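You operate a simulated robot arm through the tools that you are given. There is no shell and no other tool. Be economical: measure what you need, move in short steps, check, and stop when the job is done.

Carry out the task below with a simulated robot arm. There is one attempt and no reset: what you move stays moved.

TASK
Put two of the felt foot pads from the top of the small pine table on the white tile.
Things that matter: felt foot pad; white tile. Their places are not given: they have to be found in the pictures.

It is judged by the outcome, as a careful person would: the job done as asked, and still so three seconds after it is handed in. It fails if anything else is knocked over, pushed out of place, dropped, spilled or broken.

THE ROBOT
A 7-joint arm with a two-finger parallel gripper, fixed in place. Base frame: the origin is at the foot of the arm, x ahead of it, y to its left, z up; the work surface is at about z = 750. Lengths are in mm, angles in degrees, forces in N, time in s.
With the tool pointing down near the work surface it reaches from about 300 to 680 mm from the base axis. Its first joint turns from -66.0 to 66.0 degrees. Payload 1.57 kg.
Tool frame: the origin (TCP) lies between the finger pads and is the grasp point; the fingertips stand 30 mm ahead of it; z points along the fingers, y is the line along which they close. The gripper opens to 110 mm. The fingers are 24 mm wide and 12 mm thick; the gripper's body (48 by 112 mm) begins 78 mm behind the TCP.
Orientation is that of the tool frame in the base frame, as a unit quaternion [x, y, z, w]. With the fingers straight down and closing along the base's y, the tool's x points along the base's -x, its y along +y and its z along -z.

THE INTERFACE
- The arm moves only by the tool jog_arm. Its argument "rows" is a list of rows, each an object of numbers (a shift or turn left out is 0, a gripper value left out holds the last): "fingers": the gripper command, from -1 (shut) to 1 (fully open), values between in proportion; "dx", "dy", "dz": the shift along the tool's x, y, z in mm; "yaw": the turn about the tool's z in degrees. In form: [{"fingers": .., "dx": .., "dy": .., "dz": .., "yaw": ..}, ...]. A call has 1 to 8 rows; each row is the pose to reach, as a shift and turn from the pose commanded when the call began, along the tool's axes at that moment. A row lasts 0.2 s, in which the tool goes at most 50 mm and 8.6 degrees; a call with a longer step from one row to the next is refused whole, and so is a gripper value outside its range. A pose out of reach is approached as far as the arm can. The call stops where the force on the tool passes 40 N (or 10 N more than at its start, if that is more) or the arm is blocked; 0.2 s more then pass. The fingers move at their own pace (about 108 mm/s each) and stop on an object; they squeeze with about 29 N. The grip force told is the motor's: it shows also when the fingers shut on nothing. Time passes only in rows, and 0.2 s behind the last, so rows that repeat a pose let the fingers close. It gives the time, the measured TCP pose, the force on the tool (base axes), the opening and the grip force at its end, in the units of the frame above (readings bear some noise), and new pictures: "show" is both (left out), scene, wrist or none.
- Cameras (640 x 400 px; columns grow to the right, rows downward): "scene" is fixed at [147.7, -385.6, 1393.5]; the picture's right is [0.88, -0.47, 0.00], its down [-0.31, -0.60, -0.74] and it looks along [0.34, 0.65, -0.67] (base axes); focal length 277 px, centre (320, 200). "wrist" rides on the gripper at [-36, 0, -80] in the tool frame; the picture's right is [0.00, -1.00, 0.00], its down [0.97, 0.00, -0.24] and it looks along [0.24, 0.00, 0.97] (tool axes); focal length 218 px, centre (320, 200).
- probe_pixels(camera, pixels): there is no depth. For up to 12 entries [column, row, z] of the newest picture of that camera ("zoom" is the newest enlarged one), the place [x, y] in the base frame at which the ray of that pixel passes the height z, good to about 2 mm. No time passes.
- inspect(camera, box): a new picture of the part [left, top, right, bottom] of that camera's present view, enlarged. No time passes.
- close_job(): hands the job in; it is judged then, once.

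Work in short steps. Measure before you move; look again where a grasp or a placing could have gone wrong, and mend it. You have 60 turns and 120 pictures in all, the two below and enlarged ones among them. Open the gripper and draw the arm clear of the work before you hand the job in, unless the task says otherwise; then end with one line.

The tools are called after "Call:" as a command line: name --argument value ..., lists and objects as JSON in quotes. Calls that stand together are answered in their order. jog_arm: Moves the arm, as the interface text tells. Its arguments: {"type":"object","properties":{"rows":{"type":"array","items":{"type":"object","properties":{"fingers":{"type":"number"},"dx":{"type":"number"},"dy":{"type":"number"},"dz":{"type":"number"},"yaw":{"type":"number"}}}},"show":{"type":"string","enum":["both","scene","wrist","none"]}},"required":["rows"]} The other tools are called the same way: probe_pixels (camera, pixels) gives the place at which the rays of pixels pass given heights; inspect (camera, box) takes an enlarged picture of a part of a camera's view; close_job () hands the job in.

At the start:

```text
time_s: 0.0
eef_pos: [333.3, 158.0, 1025.7]
tool_rot: [0.0, 1.0, 0.0, 0.001]
ft_force: [-0.2, -0.3, -0.7]
finger_gap: 110.1
gripper_force: 0.1
```

scene: 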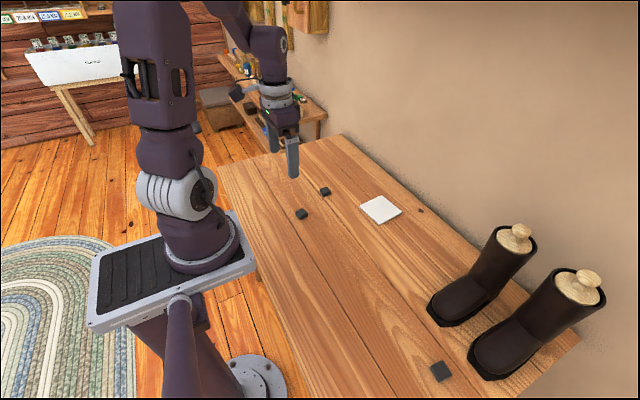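
wrist: 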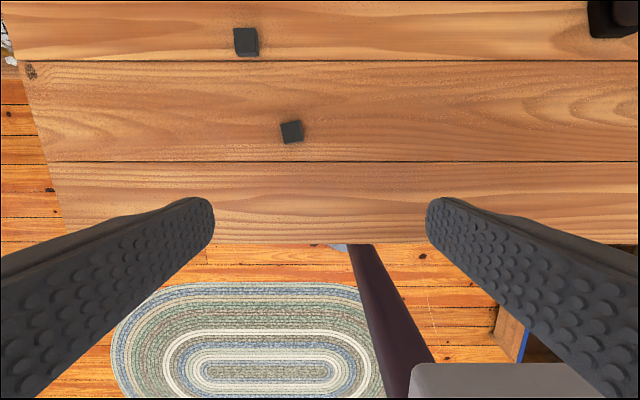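

I see dark pads near scene (302,214), (325,191), (441,371), and the white tile near (380,209). I'll take enlarged pictures to tell them apart.

Call:
inspect --camera "scene" --box '[270, 160, 430, 260]'

Call:
inspect --camera "scene" --box '[400, 300, 528, 380]'

Call:
inspect --camera "scene" --box '[190, 30, 350, 150]'

Call:
probe_pixels --camera "scene" --pixels '[[302, 214, 760], [325, 191, 760], [441, 371, 760], [380, 209, 755], [361, 206, 755], [383, 196, 755], [401, 211, 755], [379, 223, 755], [332, 137, 750], [220, 165, 750]]'

```text
4.00 times, centred on (350, 210) of scene
```

zoom: 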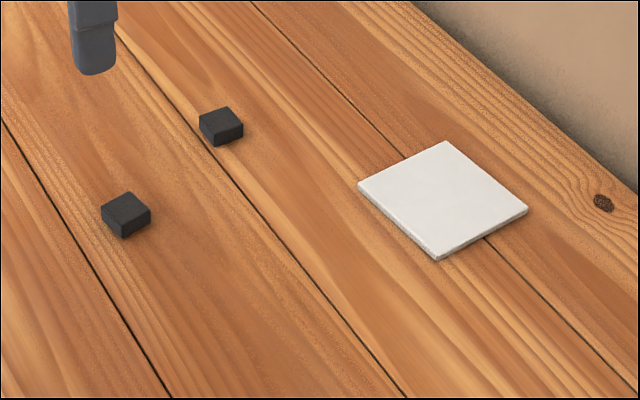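

```text
5.00 times, centred on (464, 340) of scene
```

zoom: 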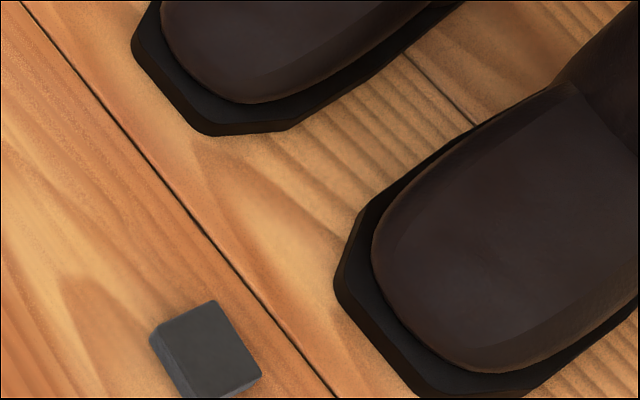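

```text
3.33 times, centred on (270, 90) of scene
```

zoom: 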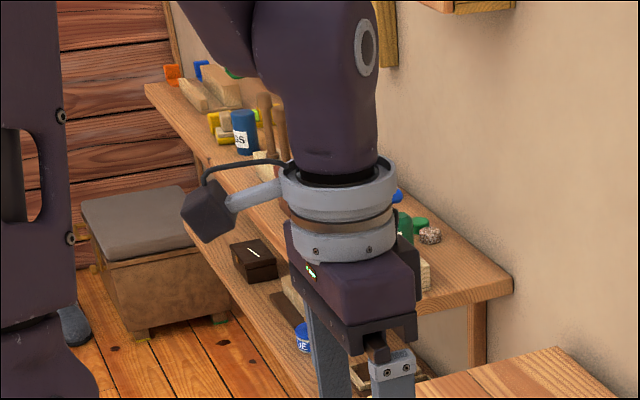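

```text
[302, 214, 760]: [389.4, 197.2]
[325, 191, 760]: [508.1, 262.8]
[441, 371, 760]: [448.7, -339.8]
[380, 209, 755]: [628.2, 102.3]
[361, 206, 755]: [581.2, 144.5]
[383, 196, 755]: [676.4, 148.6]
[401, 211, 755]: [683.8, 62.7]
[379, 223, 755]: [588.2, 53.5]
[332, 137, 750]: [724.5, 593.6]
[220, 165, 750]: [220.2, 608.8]
```

The two near pads look alike. I'll check them in the wrist view, since one looks slightly larger there.

Call:
inspect --camera "wrist" --box '[208, 10, 336, 160]'

Call:
inspect --camera "scene" --box '[417, 350, 465, 390]'

Call:
inspect --camera "scene" --box '[286, 180, 342, 225]'

```text
2.67 times, centred on (272, 85) of wrist
```

zoom: 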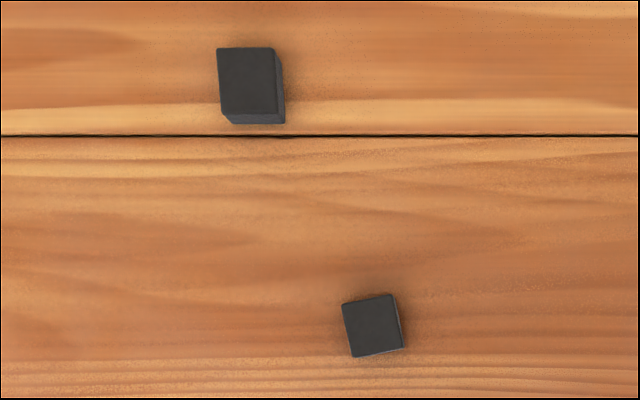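

```text
10.00 times, centred on (441, 370) of scene
```

zoom: 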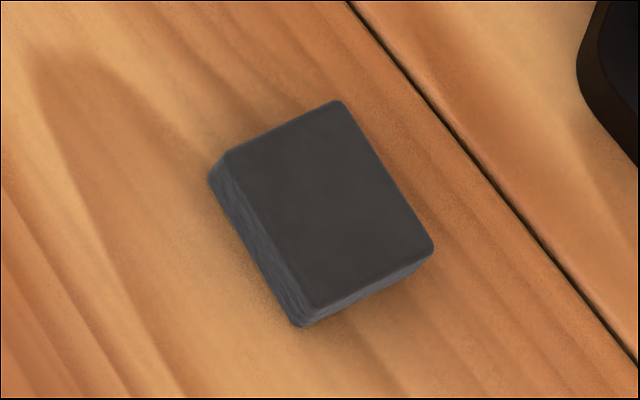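

```text
8.89 times, centred on (314, 202) of scene
```

zoom: 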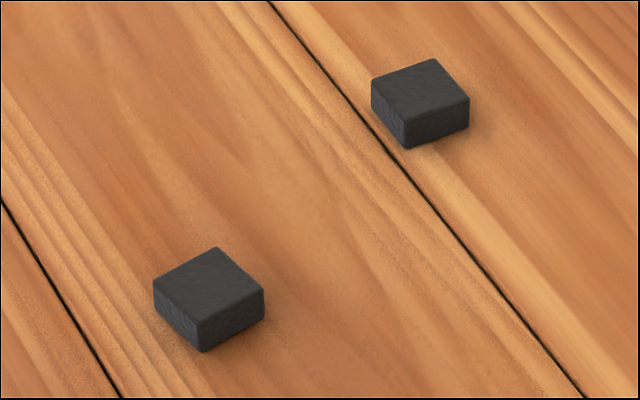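

Measuring top corners of both pads in the last zoom picture.

Call:
probe_pixels --camera "zoom" --pixels '[[153, 292, 763], [216, 248, 763], [264, 291, 763], [198, 324, 763], [202, 350, 750], [371, 85, 763], [435, 59, 763], [470, 98, 763], [408, 118, 763], [410, 148, 750]]'

Call:
probe_pixels --camera "wrist" --pixels '[[291, 132, 763], [245, 41, 763]]'

```text
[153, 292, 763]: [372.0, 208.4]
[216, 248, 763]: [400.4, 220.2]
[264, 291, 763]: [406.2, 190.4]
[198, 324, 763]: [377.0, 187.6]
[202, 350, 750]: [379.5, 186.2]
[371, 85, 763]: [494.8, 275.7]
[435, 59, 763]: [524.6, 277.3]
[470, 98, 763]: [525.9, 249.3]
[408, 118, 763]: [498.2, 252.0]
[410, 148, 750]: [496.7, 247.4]
```

```text
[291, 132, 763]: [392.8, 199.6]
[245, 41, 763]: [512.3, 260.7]
```

Pad B is centred near (511,263) and nearly aligned with the base axes. I move above it and look.

Call:
jog_arm --rows '[{"fingers": 0, "dx": -30, "dy": 18, "dz": 27}, {"dx": -60, "dy": 35, "dz": 54}, {"dx": -90, "dy": 53, "dz": 81}, {"dx": -120, "dy": 70, "dz": 108}, {"dx": -150, "dy": 88, "dz": 135}, {"dx": -178, "dy": 105, "dz": 160}, {"dx": -178, "dy": 105, "dz": 160}]'

```text
time_s: 1.6
eef_pos: [513.0, 261.4, 866.8]
tool_rot: [0.0, 1.0, 0.0, 0.0]
ft_force: [0.8, -0.4, 0.9]
finger_gap: 55.2
gripper_force: 0.1
```

scene: 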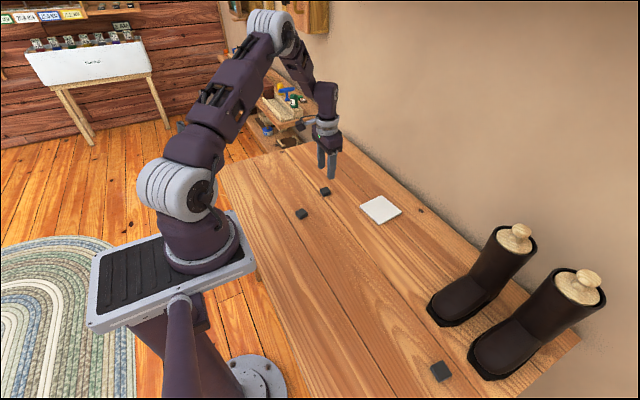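
wrist: 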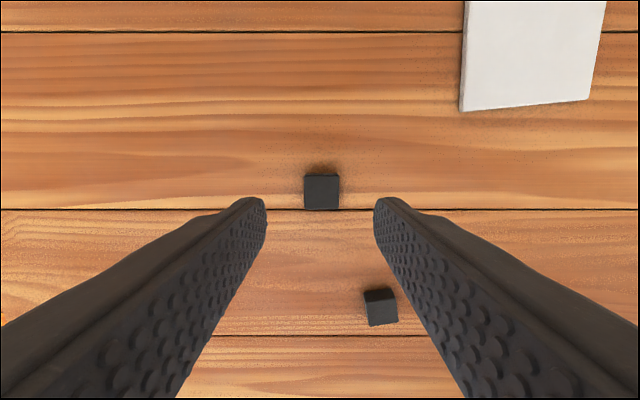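

Pad sits between the fingers at wrist (321,192). Checking its place and the tile's corners.

Call:
probe_pixels --camera "wrist" --pixels '[[305, 177, 763], [339, 176, 763], [339, 209, 763], [306, 210, 763], [460, 111, 756], [589, 99, 756]]'

Call:
inspect --camera "wrist" --box '[260, 140, 388, 220]'

```text
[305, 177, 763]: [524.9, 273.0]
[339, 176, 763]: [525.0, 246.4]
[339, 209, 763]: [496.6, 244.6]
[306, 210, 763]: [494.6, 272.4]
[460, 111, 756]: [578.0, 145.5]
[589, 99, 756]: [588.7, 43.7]
```

```text
5.00 times, centred on (324, 180) of wrist
```

zoom: 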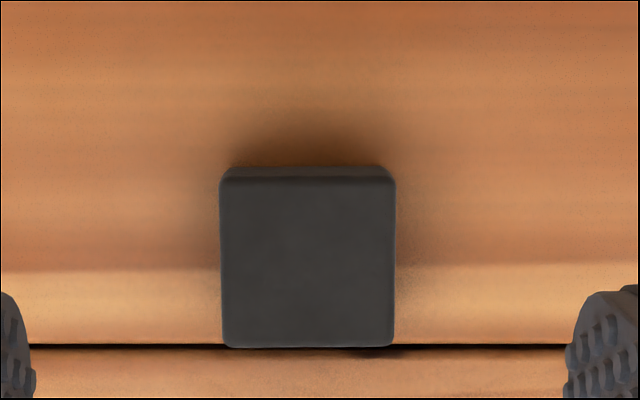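

Pad centre is about (510,260). I descend, tips to about 3 mm above the wood, and close.

Call:
jog_arm --rows '[{"fingers": 0, "dx": 2, "dy": -2, "dz": 40}, {"dx": 2, "dy": -2, "dz": 70}, {"dx": 2, "dy": -2, "dz": 82}, {"dx": 2, "dy": -2, "dz": 82}, {"fingers": -1, "dx": 2, "dy": -2, "dz": 82}, {"dx": 2, "dy": -2, "dz": 82}, {"dx": 2, "dy": -2, "dz": 82}]'

```text
time_s: 3.2
eef_pos: [510.2, 260.0, 784.2]
tool_rot: [0.0, 1.0, -0.001, 0.0]
ft_force: [0.5, 0.3, 0.1]
finger_gap: 27.0
gripper_force: 28.7
```

scene: 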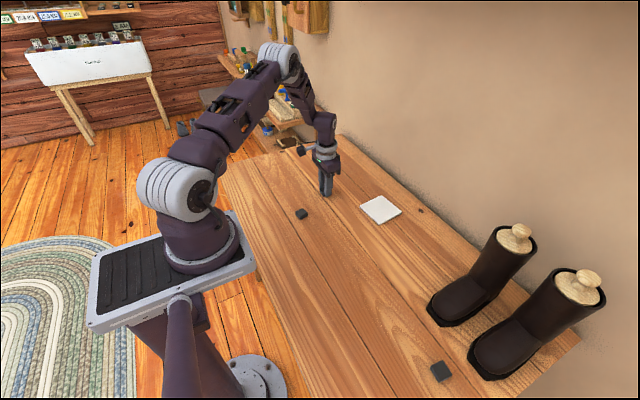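
wrist: 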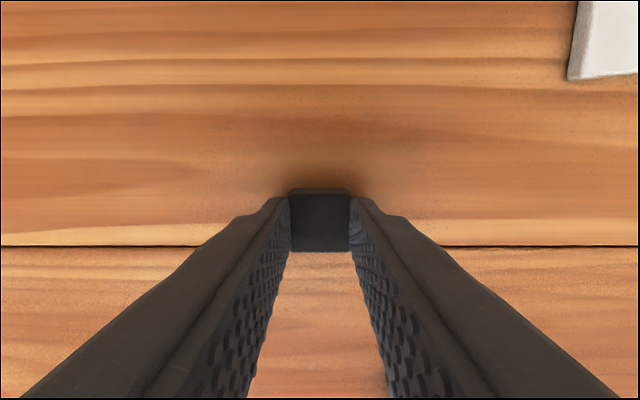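

Gripped (gap 27 mm). I lift and carry it over the tile's far part, near (652,112).

Call:
jog_arm --rows '[{"dz": -30}, {"dz": -60}, {"dx": -30, "dy": -30, "dz": -60}, {"dx": -60, "dy": -60, "dz": -60}, {"dx": -90, "dy": -92, "dz": -60}, {"dx": -120, "dy": -124, "dz": -60}, {"dx": -142, "dy": -148, "dz": -60}, {"dx": -142, "dy": -148, "dz": -60}]'

```text
time_s: 5.0
eef_pos: [651.8, 111.2, 844.4]
tool_rot: [-0.001, 1.0, 0.0, 0.001]
ft_force: [-0.7, 0.0, -0.8]
finger_gap: 27.1
gripper_force: 28.8
```

scene: 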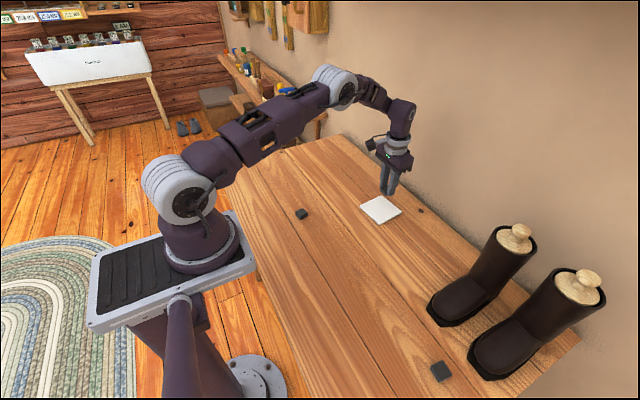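
wrist: 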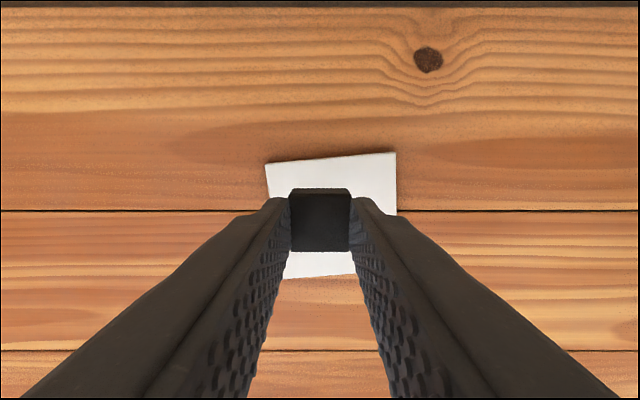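

Above the tile. I check the far edge position and descend in small steps watching the force.

Call:
probe_pixels --camera "wrist" --pixels '[[266, 164, 758], [396, 153, 758], [396, 212, 758], [287, 279, 758]]'

Call:
jog_arm --rows '[{"dz": 25}, {"dz": 40}, {"dz": 44}, {"dz": 46}, {"dz": 48}, {"dz": 48}]'

Call:
inspect --camera "scene" --box '[350, 170, 414, 234]'

```text
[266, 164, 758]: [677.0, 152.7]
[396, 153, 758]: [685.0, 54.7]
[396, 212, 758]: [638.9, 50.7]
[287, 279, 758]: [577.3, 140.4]
```

```text
time_s: 6.4
eef_pos: [652.2, 112.0, 796.0]
tool_rot: [0.0, 1.0, 0.0, 0.001]
ft_force: [-0.2, -0.1, 0.6]
finger_gap: 27.1
gripper_force: 28.8
```

scene: 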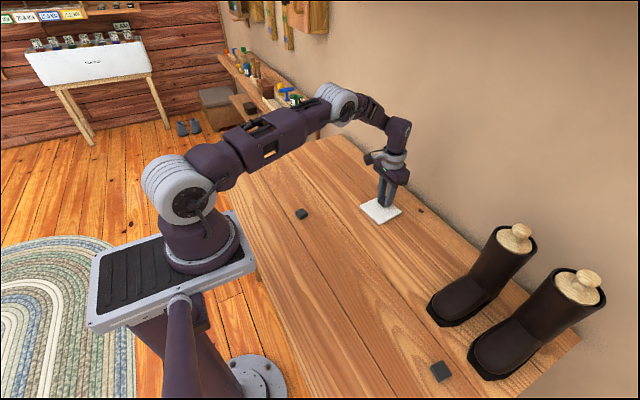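
wrist: 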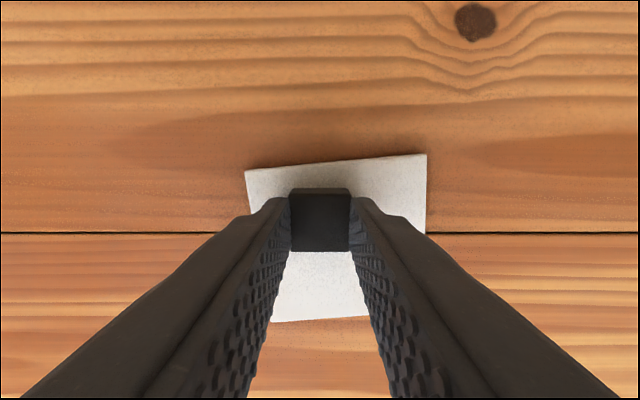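

```text
6.25 times, centred on (382, 202) of scene
```

zoom: 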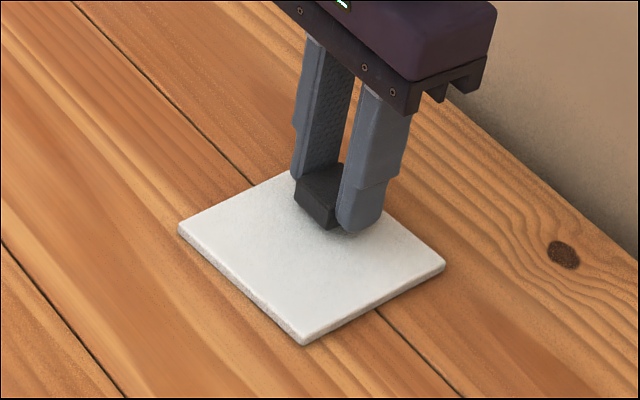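

No contact yet; close above. I lower in 1 mm steps.

Call:
jog_arm --rows '[{"dz": 1}, {"dz": 2}, {"dz": 3}, {"dz": 3}]' --show "none"

```text
time_s: 7.4
eef_pos: [652.4, 111.7, 792.6]
tool_rot: [0.0, 1.0, 0.0, 0.001]
ft_force: [0.2, -0.4, 0.2]
finger_gap: 27.1
gripper_force: 28.9
```

Call:
jog_arm --rows '[{"dz": 1}, {"dz": 1}]' --show "none"

Call:
inspect --camera "scene" --box '[360, 180, 410, 220]'

```text
time_s: 8.0
eef_pos: [652.1, 112.3, 792.0]
tool_rot: [0.0, 1.0, 0.0, 0.0]
ft_force: [0.3, 0.0, -0.5]
finger_gap: 27.1
gripper_force: 28.7
```

```text
10.00 times, centred on (385, 200) of scene
```

zoom: 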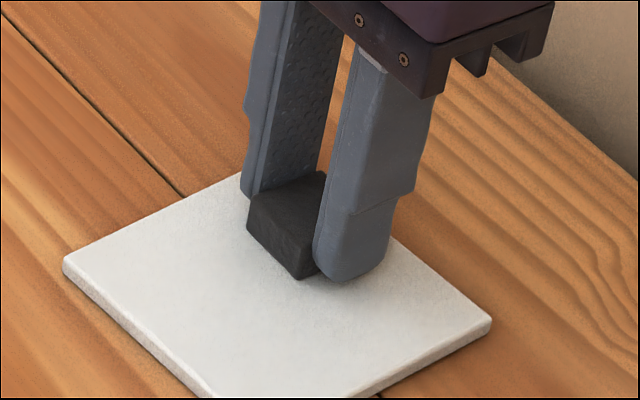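

Still no force; continuing down slightly.

Call:
jog_arm --rows '[{"dz": 0.7}, {"dz": 1.4}, {"dz": 1.4}]' --show "none"

```text
time_s: 8.8
eef_pos: [651.8, 112.7, 790.8]
tool_rot: [0.0, 1.0, 0.0, 0.001]
ft_force: [-0.5, -1.0, 9.4]
finger_gap: 27.3
gripper_force: 28.9
```

Contact (9 N at z 790.8). Release gently and rise.

Call:
jog_arm --rows '[{"fingers": -0.2, "dz": 0}, {"dz": 0}, {"dz": -3}, {"dz": -30}, {"dz": -70}, {"dz": -70}]'

Call:
inspect --camera "scene" --box '[350, 180, 414, 234]'

```text
time_s: 10.2
eef_pos: [650.9, 112.5, 860.9]
tool_rot: [0.0, 1.0, 0.001, -0.001]
ft_force: [1.2, -0.9, 0.0]
finger_gap: 43.9
gripper_force: 0.0
```

scene: 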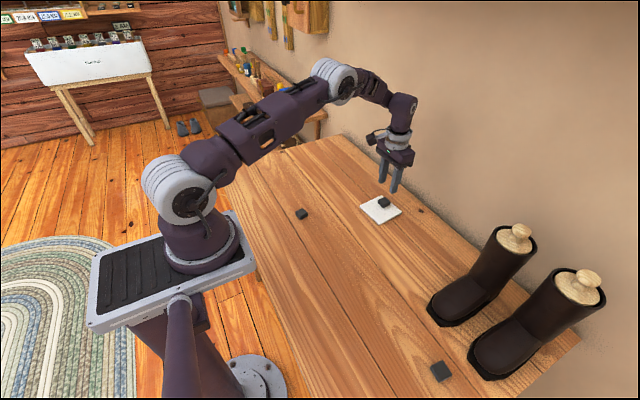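
wrist: 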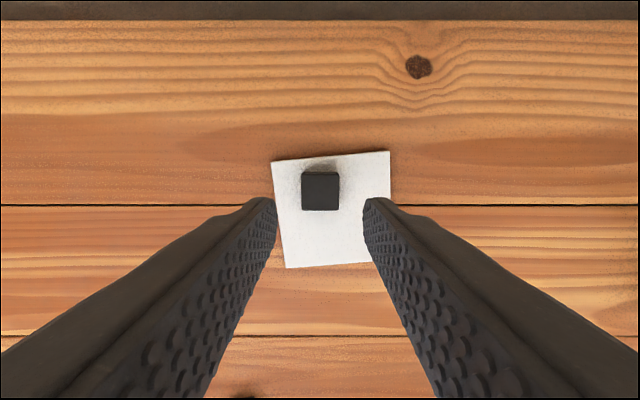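

```text
7.41 times, centred on (382, 207) of scene
```

zoom: 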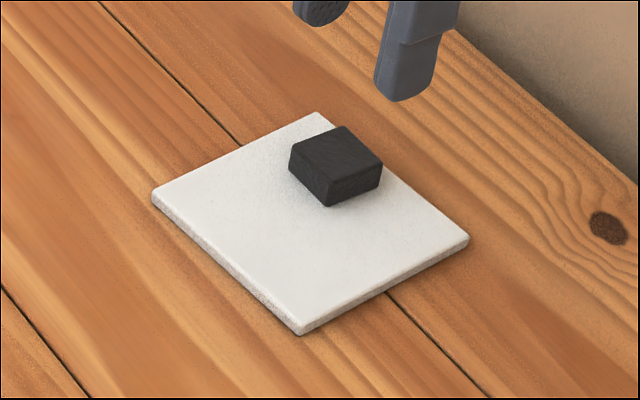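

First pad is flat on the tile. Now to pad A near (391,200).

Call:
jog_arm --rows '[{"fingers": 0, "dx": 44, "dy": 15}, {"dx": 88, "dy": 30}, {"dx": 132, "dy": 45}, {"dx": 176, "dy": 60}, {"dx": 220, "dy": 75}, {"dx": 260, "dy": 87}, {"dx": 260, "dy": 87}]' --show "wrist"

Call:
inspect --camera "wrist" --box '[256, 140, 384, 220]'

```text
time_s: 11.8
eef_pos: [390.6, 200.7, 859.5]
tool_rot: [0.0, 1.0, 0.0, 0.0]
ft_force: [0.9, -0.2, -0.7]
finger_gap: 55.0
gripper_force: 0.0
```

wrist: 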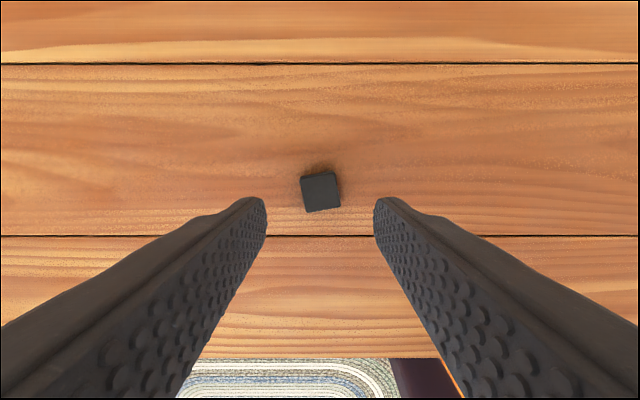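

```text
5.00 times, centred on (320, 180) of wrist
```

zoom: 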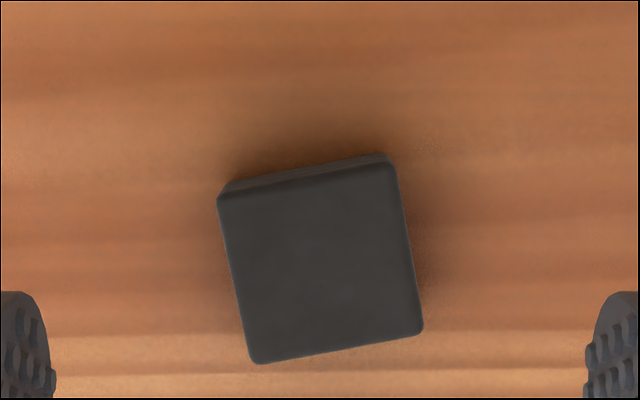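

Pad A is turned about 10° (right edge raised in picture), so yaw −10. Measuring its centre.

Call:
probe_pixels --camera "zoom" --pixels '[[322, 264, 763], [218, 197, 763], [393, 168, 763], [423, 330, 763], [253, 363, 763]]'

Call:
jog_arm --rows '[{"yaw": -5}, {"yaw": -10}, {"yaw": -10}]' --show "wrist"

```text
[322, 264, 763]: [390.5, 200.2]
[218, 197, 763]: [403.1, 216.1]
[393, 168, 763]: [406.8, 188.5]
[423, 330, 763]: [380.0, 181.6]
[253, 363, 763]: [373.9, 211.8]
```

```text
time_s: 12.6
eef_pos: [392.0, 199.4, 859.7]
tool_rot: [-0.086, 0.996, -0.001, 0.0]
ft_force: [0.0, 0.3, 0.0]
finger_gap: 55.2
gripper_force: 0.0
```

wrist: 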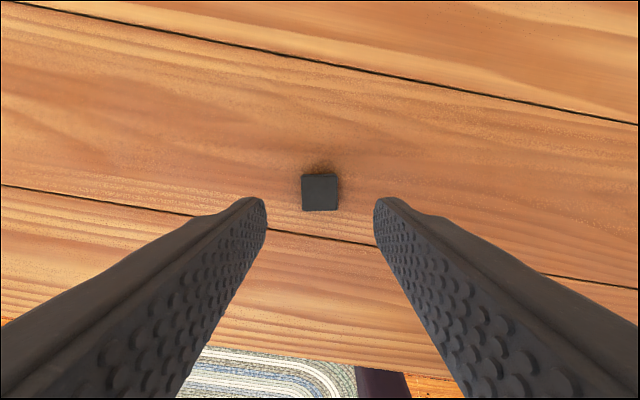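

Pad is square to the fingers and centred. Descend to z≈784 and close.

Call:
jog_arm --rows '[{"dz": 40}, {"dz": 65}, {"dz": 75.5}, {"dz": 75.5}, {"fingers": -1, "dz": 75.5}, {"dz": 75.5}, {"dz": 75.5}]' --show "wrist"

```text
time_s: 14.2
eef_pos: [393.6, 200.8, 784.4]
tool_rot: [-0.087, 0.996, 0.0, 0.0]
ft_force: [-0.3, 0.6, -0.9]
finger_gap: 27.0
gripper_force: 28.4
```

wrist: 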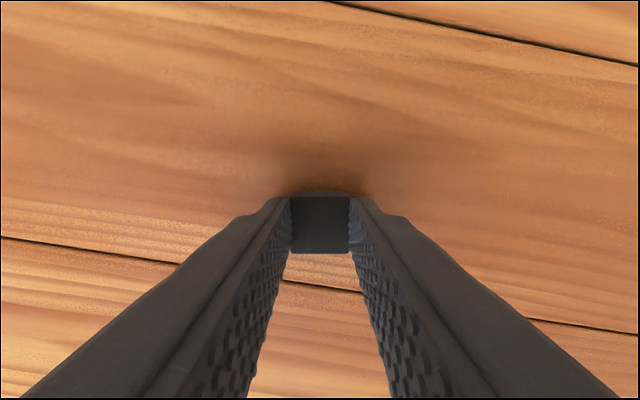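

Gripped. Lift and turn back to yaw 0.

Call:
jog_arm --rows '[{"dz": -30}, {"dz": -60, "yaw": 5}, {"dz": -70, "yaw": 10}, {"dz": -70, "yaw": 10}]' --show "none"

```text
time_s: 15.2
eef_pos: [392.5, 200.3, 855.3]
tool_rot: [0.002, 1.0, 0.0, -0.001]
ft_force: [-0.7, 0.4, -0.1]
finger_gap: 27.1
gripper_force: 29.0
```

Carry to (609,82): dx −217, dy −118.

Call:
jog_arm --rows '[{"dx": -40, "dy": -22}, {"dx": -80, "dy": -44}, {"dx": -120, "dy": -66}, {"dx": -160, "dy": -88}, {"dx": -195, "dy": -107}, {"dx": -217, "dy": -118}, {"dx": -217, "dy": -118}]'

Call:
inspect --camera "scene" --box '[350, 170, 414, 234]'

```text
time_s: 16.8
eef_pos: [610.9, 81.5, 855.8]
tool_rot: [0.0, 1.0, 0.0, 0.0]
ft_force: [-0.9, 0.4, 0.1]
finger_gap: 27.0
gripper_force: 28.9
```

scene: 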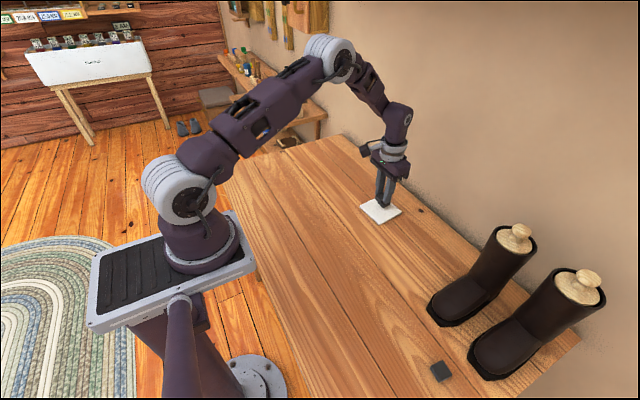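
wrist: 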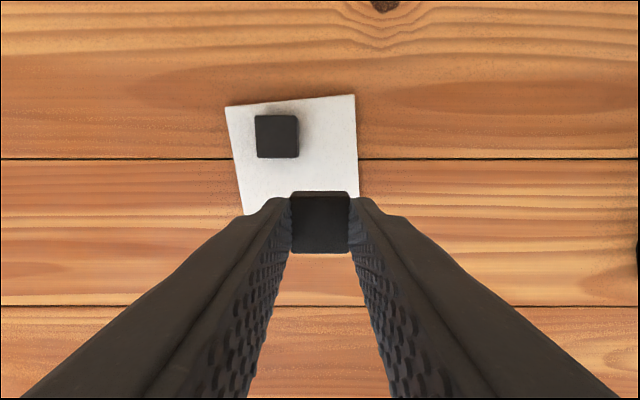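

```text
6.25 times, centred on (382, 202) of scene
```

zoom: 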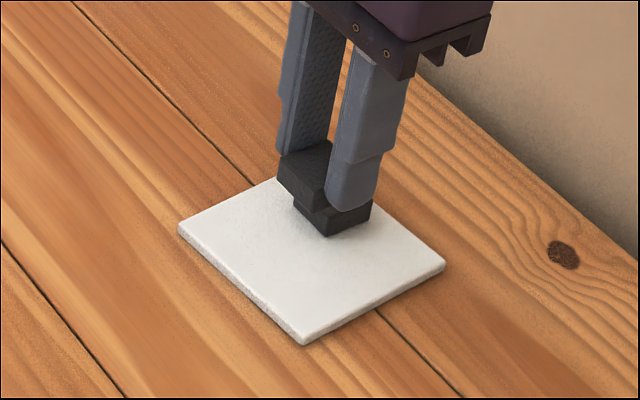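

Descend most of the way to z≈798 and check alignment over the tile.

Call:
jog_arm --rows '[{"dz": 30}, {"dz": 48}, {"dz": 57}, {"dz": 57}]'

Call:
inspect --camera "scene" --box '[350, 170, 414, 234]'

```text
time_s: 17.8
eef_pos: [610.0, 80.6, 796.3]
tool_rot: [0.0, 1.0, 0.0, 0.0]
ft_force: [-0.4, 0.3, -1.2]
finger_gap: 27.2
gripper_force: 28.9
```

scene: 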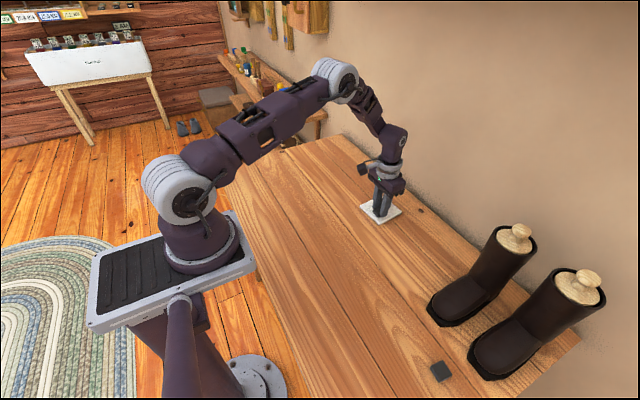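
wrist: 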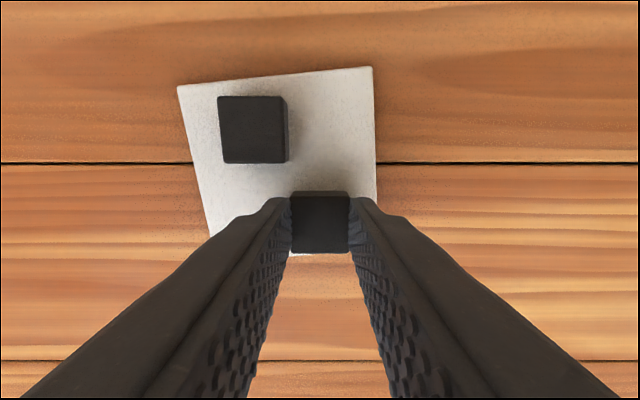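

```text
6.25 times, centred on (382, 202) of scene
```

zoom: 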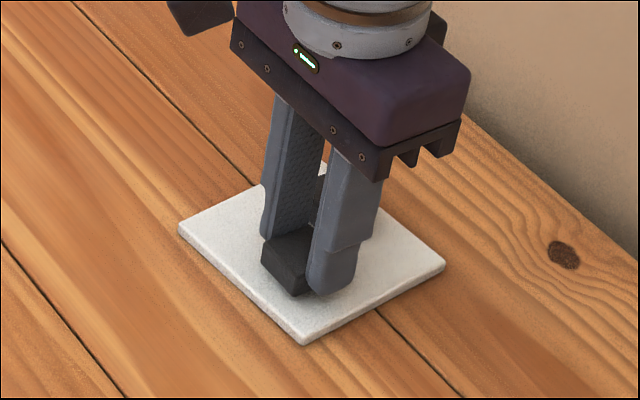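

Pad is inside the tile; I shift 4 mm farther in and lower until contact.

Call:
jog_arm --rows '[{"dx": -4, "dz": 0}, {"dx": -4, "dz": 3}, {"dx": -4, "dz": 4.5}, {"dx": -4, "dz": 5.5}, {"dx": -4, "dz": 6.5}, {"dx": -4, "dz": 6.5}]' --show "none"

```text
time_s: 19.2
eef_pos: [614.2, 81.7, 791.5]
tool_rot: [0.001, 1.0, 0.0, 0.002]
ft_force: [-1.7, 0.4, 21.0]
finger_gap: 27.0
gripper_force: 28.9
```

Contact (21 N). Back off 1 mm, release and rise.

Call:
jog_arm --rows '[{"dz": -1}, {"fingers": -0.2, "dz": -1}, {"dz": -1}, {"dz": -5}, {"dz": -40}, {"dz": -80}, {"dz": -120}, {"dz": -120}]'

Call:
inspect --camera "scene" --box '[350, 180, 414, 234]'

```text
time_s: 21.0
eef_pos: [613.3, 82.7, 911.3]
tool_rot: [0.0, 1.0, 0.0, 0.0]
ft_force: [0.7, -0.3, -0.3]
finger_gap: 44.0
gripper_force: 0.1
```

scene: 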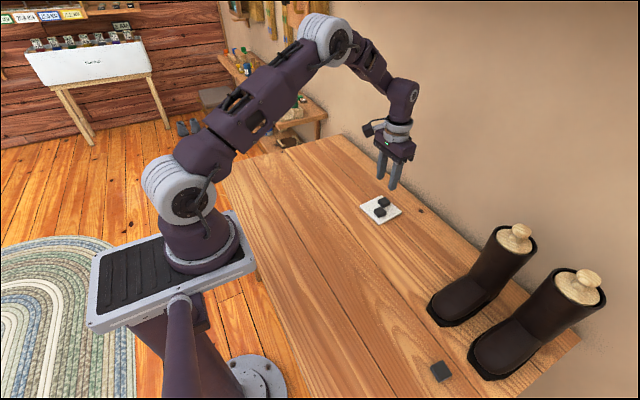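
wrist: 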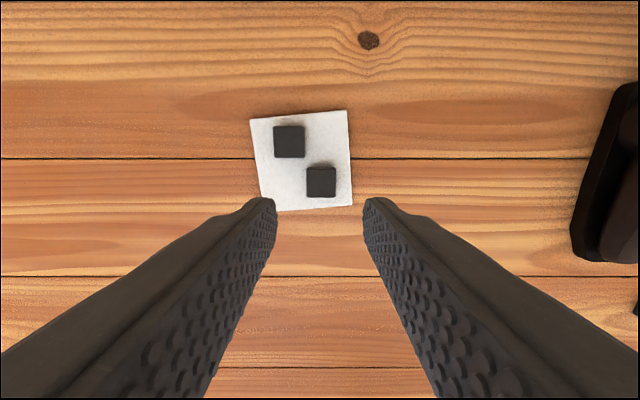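

```text
7.41 times, centred on (382, 207) of scene
```

zoom: 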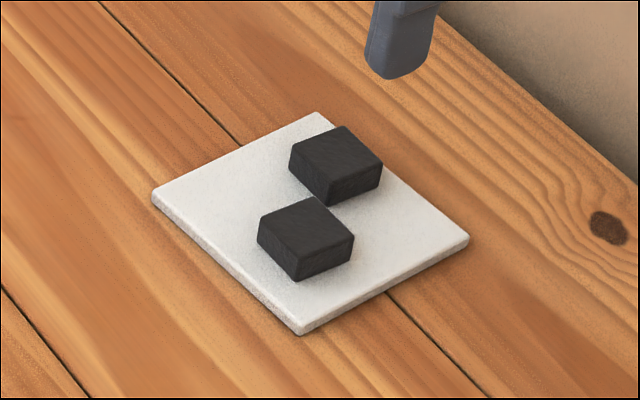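

Both pads lie flat and wholly on the tile. I open the gripper, draw the arm back, and hand in.

Call:
jog_arm --rows '[{"fingers": 1, "dx": 40, "dz": -20}, {"dx": 80, "dz": -40}, {"dx": 120, "dz": -60}, {"dx": 160, "dz": -80}, {"dx": 160, "dz": -80}]' --show "scene"

```text
time_s: 22.2
eef_pos: [452.8, 80.7, 992.3]
tool_rot: [0.0, 1.0, 0.0, 0.0]
ft_force: [-0.3, 0.9, -0.3]
finger_gap: 110.0
gripper_force: 0.1
```

scene: 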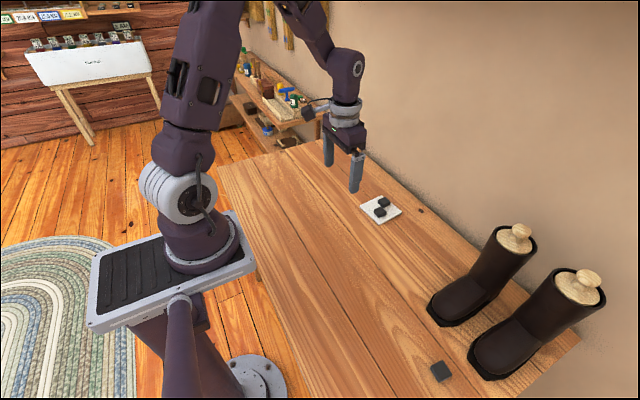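

The arm is clear and the pads haven't moved, so I hand in.

Call:
close_job

```text
The job is handed in.
```

Two felt foot pads now lie flat on the white tile; the third pad, the boots and the tile were not disturbed, and the arm is drawn clear with the gripper open.
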